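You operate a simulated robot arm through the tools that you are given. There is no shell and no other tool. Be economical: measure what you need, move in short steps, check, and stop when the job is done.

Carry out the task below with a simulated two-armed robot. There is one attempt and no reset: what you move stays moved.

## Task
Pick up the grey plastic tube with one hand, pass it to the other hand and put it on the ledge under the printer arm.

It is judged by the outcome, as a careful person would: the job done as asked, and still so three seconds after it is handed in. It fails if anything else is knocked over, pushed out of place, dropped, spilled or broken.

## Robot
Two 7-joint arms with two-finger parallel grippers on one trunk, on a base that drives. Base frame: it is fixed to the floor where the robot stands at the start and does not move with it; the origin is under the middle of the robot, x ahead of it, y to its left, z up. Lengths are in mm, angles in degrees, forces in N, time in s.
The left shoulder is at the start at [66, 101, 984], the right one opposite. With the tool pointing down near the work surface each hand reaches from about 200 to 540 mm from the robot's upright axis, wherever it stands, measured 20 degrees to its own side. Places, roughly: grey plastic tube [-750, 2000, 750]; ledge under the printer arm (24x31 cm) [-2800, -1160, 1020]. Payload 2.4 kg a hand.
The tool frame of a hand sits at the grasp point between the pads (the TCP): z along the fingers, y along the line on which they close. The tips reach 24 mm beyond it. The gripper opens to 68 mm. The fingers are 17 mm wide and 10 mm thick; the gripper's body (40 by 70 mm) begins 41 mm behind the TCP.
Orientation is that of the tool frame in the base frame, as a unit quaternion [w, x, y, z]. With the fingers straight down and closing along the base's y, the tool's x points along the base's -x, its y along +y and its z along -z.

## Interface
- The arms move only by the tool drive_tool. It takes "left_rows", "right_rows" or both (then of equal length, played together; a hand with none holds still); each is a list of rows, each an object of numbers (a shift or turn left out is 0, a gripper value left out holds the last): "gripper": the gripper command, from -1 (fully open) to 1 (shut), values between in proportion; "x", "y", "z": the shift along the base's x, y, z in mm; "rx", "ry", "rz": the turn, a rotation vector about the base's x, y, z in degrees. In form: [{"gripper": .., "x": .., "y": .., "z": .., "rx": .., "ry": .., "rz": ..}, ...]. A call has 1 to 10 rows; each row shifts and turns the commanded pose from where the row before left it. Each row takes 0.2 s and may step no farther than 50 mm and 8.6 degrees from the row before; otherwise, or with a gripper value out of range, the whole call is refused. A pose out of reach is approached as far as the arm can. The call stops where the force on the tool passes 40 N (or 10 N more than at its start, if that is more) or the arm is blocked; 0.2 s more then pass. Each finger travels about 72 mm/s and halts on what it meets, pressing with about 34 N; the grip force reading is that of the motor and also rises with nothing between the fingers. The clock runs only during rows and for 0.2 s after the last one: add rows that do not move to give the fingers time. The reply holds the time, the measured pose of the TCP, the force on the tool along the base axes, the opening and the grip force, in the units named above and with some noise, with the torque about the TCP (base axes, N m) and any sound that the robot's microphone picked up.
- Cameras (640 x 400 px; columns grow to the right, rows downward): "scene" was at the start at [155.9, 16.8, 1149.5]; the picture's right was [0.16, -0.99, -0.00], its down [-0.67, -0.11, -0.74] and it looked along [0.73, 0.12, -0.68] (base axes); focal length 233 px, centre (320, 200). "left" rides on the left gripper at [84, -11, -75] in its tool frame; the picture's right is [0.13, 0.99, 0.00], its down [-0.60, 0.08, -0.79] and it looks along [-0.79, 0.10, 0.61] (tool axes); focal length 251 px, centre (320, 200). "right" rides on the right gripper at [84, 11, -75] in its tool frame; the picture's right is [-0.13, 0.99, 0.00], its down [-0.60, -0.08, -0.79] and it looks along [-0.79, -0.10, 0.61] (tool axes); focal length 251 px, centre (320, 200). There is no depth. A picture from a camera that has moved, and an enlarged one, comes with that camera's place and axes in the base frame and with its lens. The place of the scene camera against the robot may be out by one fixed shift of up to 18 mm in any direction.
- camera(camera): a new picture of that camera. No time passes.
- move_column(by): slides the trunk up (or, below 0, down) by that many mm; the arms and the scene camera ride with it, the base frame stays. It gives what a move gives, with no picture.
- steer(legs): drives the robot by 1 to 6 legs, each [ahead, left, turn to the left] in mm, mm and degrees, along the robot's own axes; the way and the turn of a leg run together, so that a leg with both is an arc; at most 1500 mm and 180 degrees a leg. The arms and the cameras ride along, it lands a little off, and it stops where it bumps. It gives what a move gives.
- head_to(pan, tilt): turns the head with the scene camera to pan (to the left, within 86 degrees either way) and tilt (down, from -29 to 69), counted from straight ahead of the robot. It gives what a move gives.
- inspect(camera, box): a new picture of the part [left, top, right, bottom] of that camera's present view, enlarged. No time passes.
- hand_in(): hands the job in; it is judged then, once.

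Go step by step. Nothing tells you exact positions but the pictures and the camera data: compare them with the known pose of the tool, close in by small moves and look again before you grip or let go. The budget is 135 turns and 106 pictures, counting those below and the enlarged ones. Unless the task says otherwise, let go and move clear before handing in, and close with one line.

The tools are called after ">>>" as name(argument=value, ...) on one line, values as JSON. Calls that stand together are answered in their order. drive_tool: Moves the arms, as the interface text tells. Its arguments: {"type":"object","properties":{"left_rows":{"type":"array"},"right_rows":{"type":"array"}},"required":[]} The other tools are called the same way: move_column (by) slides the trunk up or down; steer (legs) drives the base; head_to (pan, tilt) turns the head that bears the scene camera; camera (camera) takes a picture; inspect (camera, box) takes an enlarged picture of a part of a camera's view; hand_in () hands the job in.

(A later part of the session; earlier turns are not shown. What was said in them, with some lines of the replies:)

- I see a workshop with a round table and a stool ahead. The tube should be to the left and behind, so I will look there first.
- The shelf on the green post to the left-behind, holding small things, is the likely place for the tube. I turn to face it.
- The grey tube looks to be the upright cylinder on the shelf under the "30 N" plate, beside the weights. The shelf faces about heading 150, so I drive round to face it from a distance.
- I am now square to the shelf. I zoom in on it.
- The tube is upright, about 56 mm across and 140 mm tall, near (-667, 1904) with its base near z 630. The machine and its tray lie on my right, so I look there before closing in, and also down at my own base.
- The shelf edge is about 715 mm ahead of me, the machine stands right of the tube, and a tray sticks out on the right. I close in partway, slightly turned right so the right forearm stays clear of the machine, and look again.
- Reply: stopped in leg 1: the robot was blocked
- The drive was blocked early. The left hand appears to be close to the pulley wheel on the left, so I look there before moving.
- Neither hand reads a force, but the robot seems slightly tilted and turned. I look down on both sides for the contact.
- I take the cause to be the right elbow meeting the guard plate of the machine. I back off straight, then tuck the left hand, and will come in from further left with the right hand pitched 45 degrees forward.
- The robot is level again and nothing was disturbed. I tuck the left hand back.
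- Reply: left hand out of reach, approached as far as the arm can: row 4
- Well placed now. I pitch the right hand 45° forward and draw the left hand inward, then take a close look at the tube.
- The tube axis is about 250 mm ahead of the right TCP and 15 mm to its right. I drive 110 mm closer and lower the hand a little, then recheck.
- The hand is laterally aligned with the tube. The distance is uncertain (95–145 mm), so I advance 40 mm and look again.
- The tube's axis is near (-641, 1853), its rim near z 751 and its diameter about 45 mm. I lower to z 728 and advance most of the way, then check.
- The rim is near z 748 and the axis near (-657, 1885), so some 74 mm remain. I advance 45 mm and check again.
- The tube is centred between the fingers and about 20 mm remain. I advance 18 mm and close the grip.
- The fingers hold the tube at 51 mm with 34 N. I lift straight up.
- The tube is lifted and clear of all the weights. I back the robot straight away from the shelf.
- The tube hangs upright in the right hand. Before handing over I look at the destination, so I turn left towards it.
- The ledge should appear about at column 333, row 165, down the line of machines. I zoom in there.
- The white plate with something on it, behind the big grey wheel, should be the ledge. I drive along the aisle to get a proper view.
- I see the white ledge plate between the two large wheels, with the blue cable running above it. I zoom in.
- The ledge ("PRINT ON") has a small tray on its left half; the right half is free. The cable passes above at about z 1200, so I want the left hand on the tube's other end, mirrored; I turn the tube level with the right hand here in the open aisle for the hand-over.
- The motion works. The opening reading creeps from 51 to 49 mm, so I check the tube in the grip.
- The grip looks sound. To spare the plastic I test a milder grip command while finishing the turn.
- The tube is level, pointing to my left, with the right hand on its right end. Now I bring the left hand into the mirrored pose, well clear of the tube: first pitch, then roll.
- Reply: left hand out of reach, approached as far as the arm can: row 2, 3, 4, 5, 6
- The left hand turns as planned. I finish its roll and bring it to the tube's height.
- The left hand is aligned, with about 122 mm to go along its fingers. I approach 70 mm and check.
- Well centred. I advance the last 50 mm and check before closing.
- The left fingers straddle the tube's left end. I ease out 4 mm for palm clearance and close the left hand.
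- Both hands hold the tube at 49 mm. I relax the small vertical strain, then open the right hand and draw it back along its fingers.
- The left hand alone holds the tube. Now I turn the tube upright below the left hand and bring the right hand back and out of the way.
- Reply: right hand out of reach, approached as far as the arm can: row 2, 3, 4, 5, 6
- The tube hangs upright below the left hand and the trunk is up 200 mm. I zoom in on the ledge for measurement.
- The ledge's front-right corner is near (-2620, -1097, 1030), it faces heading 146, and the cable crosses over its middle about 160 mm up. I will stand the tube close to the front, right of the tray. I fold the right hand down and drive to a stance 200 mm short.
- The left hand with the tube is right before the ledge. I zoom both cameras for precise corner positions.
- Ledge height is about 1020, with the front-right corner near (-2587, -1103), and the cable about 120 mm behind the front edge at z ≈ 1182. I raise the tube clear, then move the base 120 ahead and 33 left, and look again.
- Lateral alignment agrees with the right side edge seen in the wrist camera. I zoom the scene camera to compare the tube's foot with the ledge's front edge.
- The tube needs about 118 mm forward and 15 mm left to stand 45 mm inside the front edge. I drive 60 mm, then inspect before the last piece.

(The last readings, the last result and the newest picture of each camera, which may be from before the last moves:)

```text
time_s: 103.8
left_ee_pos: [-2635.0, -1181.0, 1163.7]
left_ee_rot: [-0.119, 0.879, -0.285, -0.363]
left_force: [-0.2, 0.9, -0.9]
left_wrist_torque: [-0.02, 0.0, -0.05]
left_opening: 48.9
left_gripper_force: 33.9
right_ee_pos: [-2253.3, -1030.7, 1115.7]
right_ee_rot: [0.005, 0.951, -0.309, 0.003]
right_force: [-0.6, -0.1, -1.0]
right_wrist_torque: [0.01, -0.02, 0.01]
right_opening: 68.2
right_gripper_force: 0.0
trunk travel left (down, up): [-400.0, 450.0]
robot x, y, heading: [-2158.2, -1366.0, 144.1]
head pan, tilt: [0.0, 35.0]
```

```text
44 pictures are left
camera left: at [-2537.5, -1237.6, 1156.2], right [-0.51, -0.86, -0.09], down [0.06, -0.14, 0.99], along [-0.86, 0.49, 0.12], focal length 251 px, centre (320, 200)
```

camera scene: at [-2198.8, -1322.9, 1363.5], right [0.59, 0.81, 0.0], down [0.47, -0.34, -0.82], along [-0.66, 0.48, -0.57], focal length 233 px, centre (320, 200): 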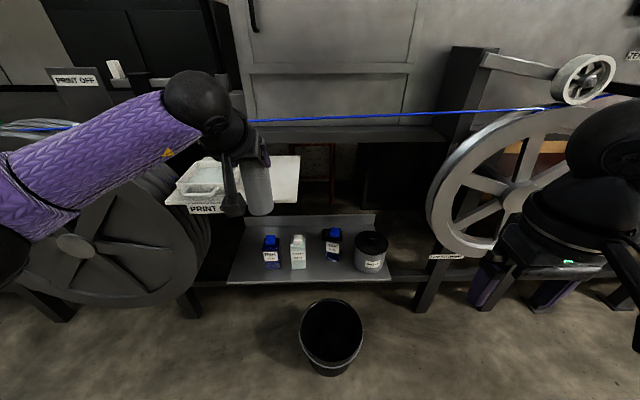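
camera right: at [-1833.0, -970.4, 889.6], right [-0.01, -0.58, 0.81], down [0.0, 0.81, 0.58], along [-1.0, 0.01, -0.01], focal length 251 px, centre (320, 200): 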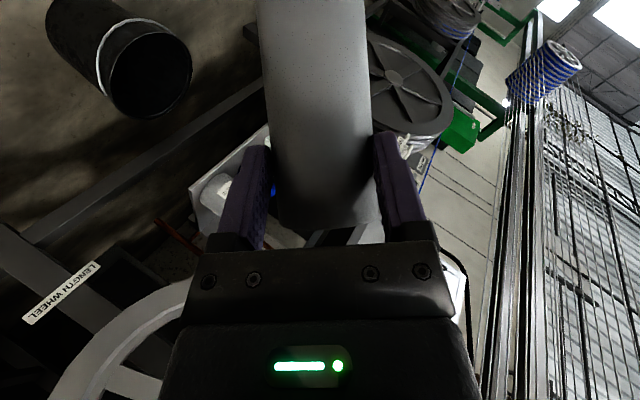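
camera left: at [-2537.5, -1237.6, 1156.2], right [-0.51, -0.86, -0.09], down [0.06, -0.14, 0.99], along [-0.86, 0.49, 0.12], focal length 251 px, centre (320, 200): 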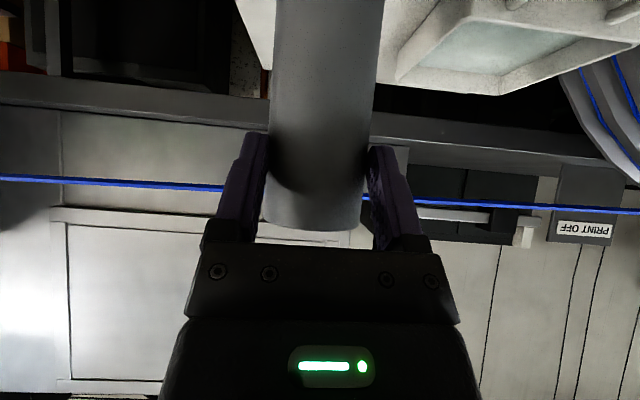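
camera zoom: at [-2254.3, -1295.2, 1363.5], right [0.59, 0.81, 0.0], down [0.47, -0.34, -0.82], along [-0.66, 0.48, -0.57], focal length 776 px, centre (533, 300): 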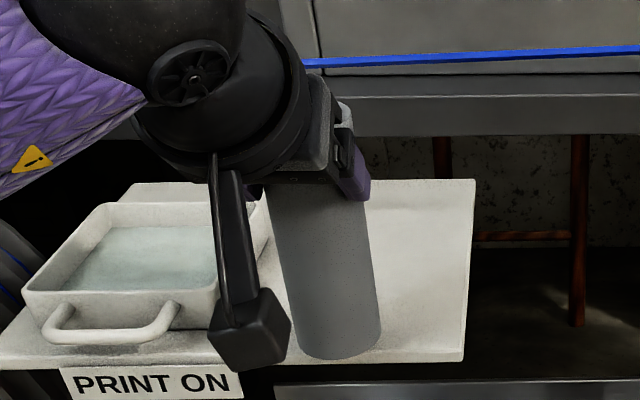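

The tube's foot is now over the edge. I advance the last 60 mm at this height and check the view before lowering.

>>> drive_tool(left_rows=[{"x": -17, "y": 10.5}, {"x": -17, "y": 10.5}, {"x": -17, "y": 10.5}, {}])

>>> inspect(camera="scene", box=[160, 110, 352, 230])

>>> camera(camera="left")

```text
time_s: 104.8
left_ee_pos: [-2685.9, -1150.6, 1162.6]
left_ee_rot: [-0.117, 0.88, -0.284, -0.363]
left_force: [-0.5, 0.1, -1.0]
left_wrist_torque: [0.02, -0.01, 0.0]
left_opening: 49.0
left_gripper_force: 34.0
right_ee_pos: [-2254.1, -1032.7, 1116.3]
right_ee_rot: [0.004, 0.951, -0.309, 0.003]
right_force: [0.6, 0.0, -0.4]
right_wrist_torque: [0.0, 0.0, 0.0]
right_opening: 68.1
right_gripper_force: 0.1
trunk travel left (down, up): [-400.0, 450.0]
robot x, y, heading: [-2158.5, -1369.4, 144.2]
head pan, tilt: [0.0, 35.0]
```

```text
3.33 times, centred on (256, 170) of scene
camera zoom: at [-2254.3, -1295.2, 1363.5], right [0.59, 0.81, 0.0], down [0.47, -0.34, -0.82], along [-0.66, 0.48, -0.57], focal length 776 px, centre (533, 300)
```

zoom: 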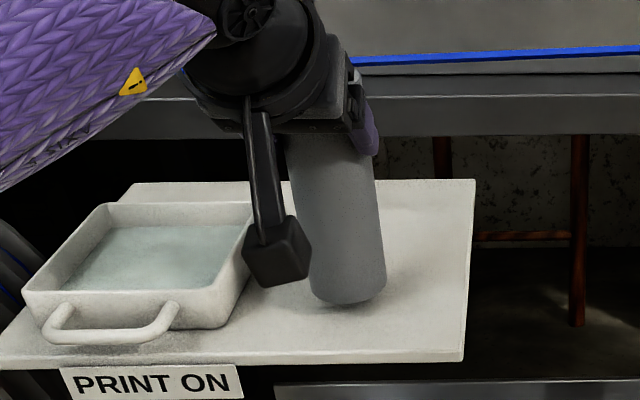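

```text
42 pictures are left
camera left: at [-2590.3, -1206.5, 1156.0], right [-0.51, -0.86, -0.09], down [0.06, -0.14, 0.99], along [-0.86, 0.49, 0.12], focal length 251 px, centre (320, 200)
```

left: 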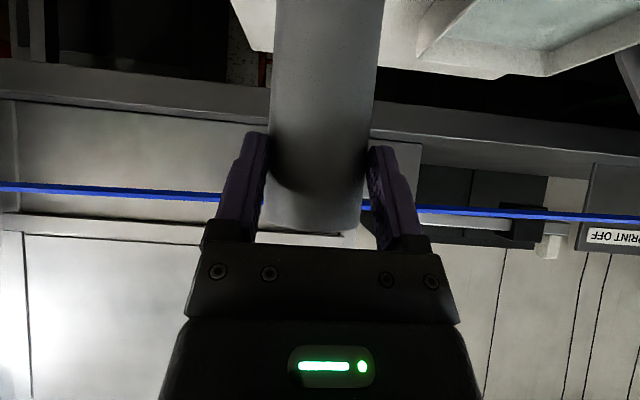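

The foot is over the ledge with its shadow below, clear of the tray and cable. I lower gently in stages watching the force.

>>> drive_tool(left_rows=[{"z": -7}, {"z": -7}, {"z": -6}, {}])

>>> inspect(camera="scene", box=[208, 150, 320, 220])

```text
time_s: 105.8
left_ee_pos: [-2686.2, -1150.8, 1147.5]
left_ee_rot: [-0.119, 0.878, -0.284, -0.367]
left_force: [-7.5, 2.2, 22.8]
left_wrist_torque: [0.32, 0.87, 0.04]
left_opening: 48.9
left_gripper_force: 33.5
right_ee_pos: [-2251.7, -1030.9, 1117.3]
right_ee_rot: [0.005, 0.951, -0.309, 0.002]
right_force: [-0.5, -0.5, -0.6]
right_wrist_torque: [0.0, 0.02, 0.01]
right_opening: 67.8
right_gripper_force: 0.1
trunk travel left (down, up): [-400.0, 450.0]
robot x, y, heading: [-2158.0, -1368.2, 144.5]
head pan, tilt: [0.0, 35.0]
```

```text
5.71 times, centred on (264, 185) of scene
camera zoom: at [-2253.2, -1295.9, 1364.0], right [0.58, 0.81, 0.0], down [0.46, -0.34, -0.82], along [-0.66, 0.48, -0.57], focal length 1330 px, centre (640, 286)
```

zoom: 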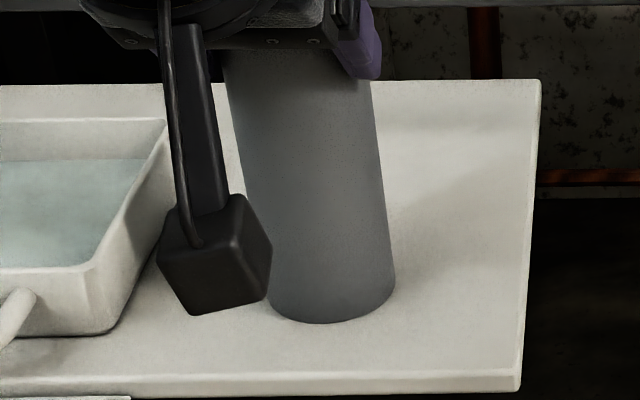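

The tube has touched down (23 N upward). I ease the press by 3 mm and recheck the force before letting go.

>>> drive_tool(left_rows=[{"z": 3}, {}, {}])

>>> camera(camera="left")

```text
time_s: 106.6
left_ee_pos: [-2687.3, -1150.7, 1147.5]
left_ee_rot: [-0.117, 0.88, -0.284, -0.363]
left_force: [-4.4, 0.5, 10.8]
left_wrist_torque: [0.31, 0.5, 0.1]
left_opening: 49.1
left_gripper_force: 34.3
right_ee_pos: [-2253.0, -1031.1, 1114.9]
right_ee_rot: [0.004, 0.951, -0.309, 0.003]
right_force: [0.3, 0.4, -0.3]
right_wrist_torque: [-0.01, -0.03, 0.01]
right_opening: 67.7
right_gripper_force: 0.1
trunk travel left (down, up): [-400.0, 450.0]
robot x, y, heading: [-2161.0, -1366.2, 144.2]
head pan, tilt: [0.0, 35.0]
```

```text
40 pictures are left
camera left: at [-2589.0, -1206.4, 1140.3], right [-0.51, -0.86, -0.09], down [0.06, -0.14, 0.99], along [-0.86, 0.49, 0.12], focal length 251 px, centre (320, 200)
```

left: 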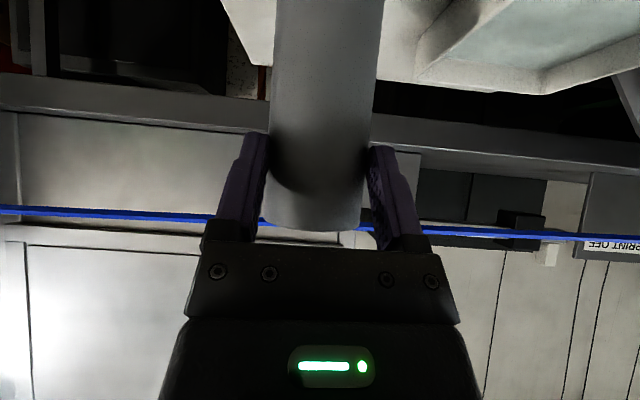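

About 11 N remains. I ease 2 mm more, then open the left hand slowly.

>>> drive_tool(left_rows=[{"z": 2}, {}, {"gripper": -0.47}, {"gripper": -0.55}, {"gripper": -0.65}, {"gripper": -0.8}, {"gripper": -1}, {"gripper": -1}, {}])

>>> camera(camera="left")

>>> inspect(camera="scene", box=[160, 110, 352, 230])

```text
time_s: 108.6
left_ee_pos: [-2685.3, -1150.8, 1148.7]
left_ee_rot: [-0.118, 0.879, -0.284, -0.364]
left_force: [0.4, -0.1, -0.2]
left_wrist_torque: [0.0, 0.0, 0.02]
left_opening: 67.9
left_gripper_force: 0.0
right_ee_pos: [-2253.7, -1031.8, 1116.9]
right_ee_rot: [0.005, 0.951, -0.309, 0.003]
right_force: [0.2, -0.4, 0.0]
right_wrist_torque: [0.0, 0.01, 0.02]
right_opening: 67.9
right_gripper_force: 0.0
trunk travel left (down, up): [-400.0, 450.0]
robot x, y, heading: [-2156.6, -1368.7, 144.3]
head pan, tilt: [0.0, 35.0]
```

```text
39 pictures are left
camera left: at [-2588.9, -1205.9, 1141.7], right [-0.51, -0.86, -0.09], down [0.06, -0.14, 0.99], along [-0.86, 0.49, 0.12], focal length 251 px, centre (320, 200)
```

left: 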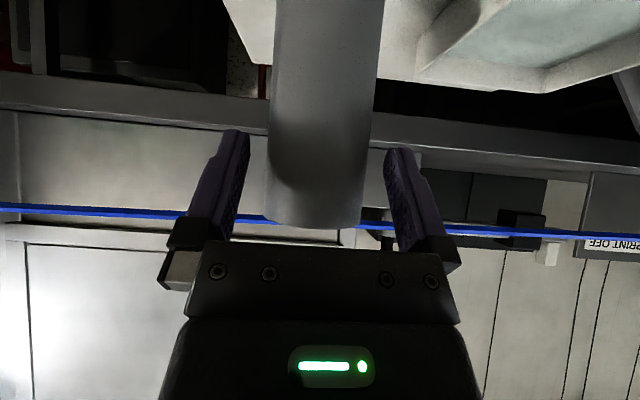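

```text
3.33 times, centred on (256, 170) of scene
camera zoom: at [-2254.3, -1295.2, 1363.5], right [0.59, 0.81, 0.0], down [0.47, -0.34, -0.82], along [-0.66, 0.48, -0.57], focal length 776 px, centre (533, 300)
```

zoom: 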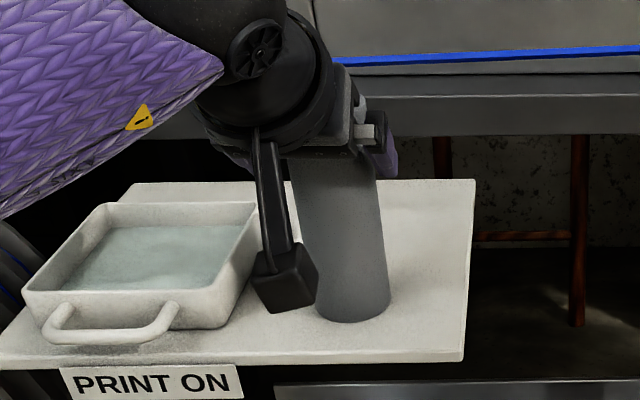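

The tube stands freely on the ledge with the fingers open. I withdraw the hand straight back.

>>> drive_tool(left_rows=[{"x": 12, "y": -8.7}, {"x": 16, "y": -11.7}, {"x": 20, "y": -14.6}, {"x": 24, "y": -17.5}, {}])

>>> steer(legs=[[-250, 0, 0]])

>>> camera(camera="left")

>>> camera(camera="scene")

```text
time_s: 109.8
left_ee_pos: [-2613.5, -1203.9, 1150.7]
left_ee_rot: [-0.117, 0.879, -0.284, -0.364]
left_force: [-0.3, 0.6, -0.8]
left_wrist_torque: [0.03, 0.02, 0.0]
left_opening: 68.1
left_gripper_force: 0.0
right_ee_pos: [-2253.5, -1030.9, 1115.8]
right_ee_rot: [0.005, 0.951, -0.308, 0.004]
right_force: [0.6, -0.3, 0.0]
right_wrist_torque: [0.0, 0.03, 0.02]
right_opening: 68.2
right_gripper_force: 0.1
trunk travel left (down, up): [-400.0, 450.0]
robot x, y, heading: [-2157.8, -1367.8, 144.0]
head pan, tilt: [0.0, 35.0]
```

```text
time_s: 111.7
left_ee_pos: [-2408.0, -1349.6, 1149.5]
left_ee_rot: [-0.118, 0.879, -0.285, -0.364]
left_force: [0.1, -0.3, 0.6]
left_wrist_torque: [0.02, 0.0, 0.04]
left_opening: 67.7
left_gripper_force: 0.1
right_ee_pos: [-2045.7, -1179.1, 1115.3]
right_ee_rot: [0.005, 0.95, -0.312, 0.003]
right_force: [-0.5, 0.4, 0.0]
right_wrist_torque: [0.0, -0.01, 0.03]
right_opening: 68.1
right_gripper_force: 0.1
trunk travel left (down, up): [-400.0, 450.0]
robot x, y, heading: [-1957.6, -1518.5, 144.0]
head pan, tilt: [0.0, 35.0]
```

```text
37 pictures are left
camera left: at [-2310.3, -1406.4, 1143.7], right [-0.51, -0.86, -0.09], down [0.06, -0.14, 0.99], along [-0.86, 0.5, 0.12], focal length 251 px, centre (320, 200)
```

left: 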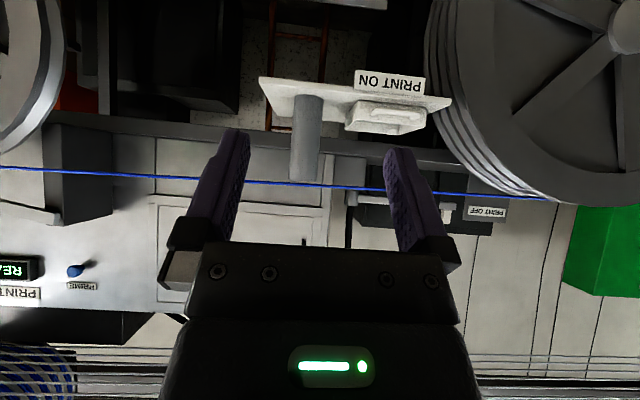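

```text
36 pictures are left
camera scene: at [-2048.2, -1443.9, 1363.6], right [0.59, 0.81, 0.0], down [0.46, -0.34, -0.82], along [-0.66, 0.48, -0.57], focal length 233 px, centre (320, 200)
```

scene: 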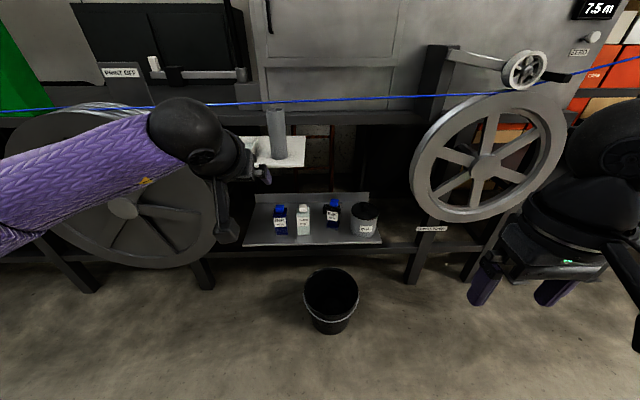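

The tube stands upright and steady on the "PRINT ON" ledge, right of the tray, and both hands are clear. I hand in.

>>> hand_in()

```text
The job is handed in.
```

The grey tube was picked up with the right hand, passed to the left, and now stands upright on the ledge under the printer arm. Once, while driving to the tube, the robot was blocked and stopped, most likely by its right elbow against the machine's guard; I backed off and saw nothing out of place.
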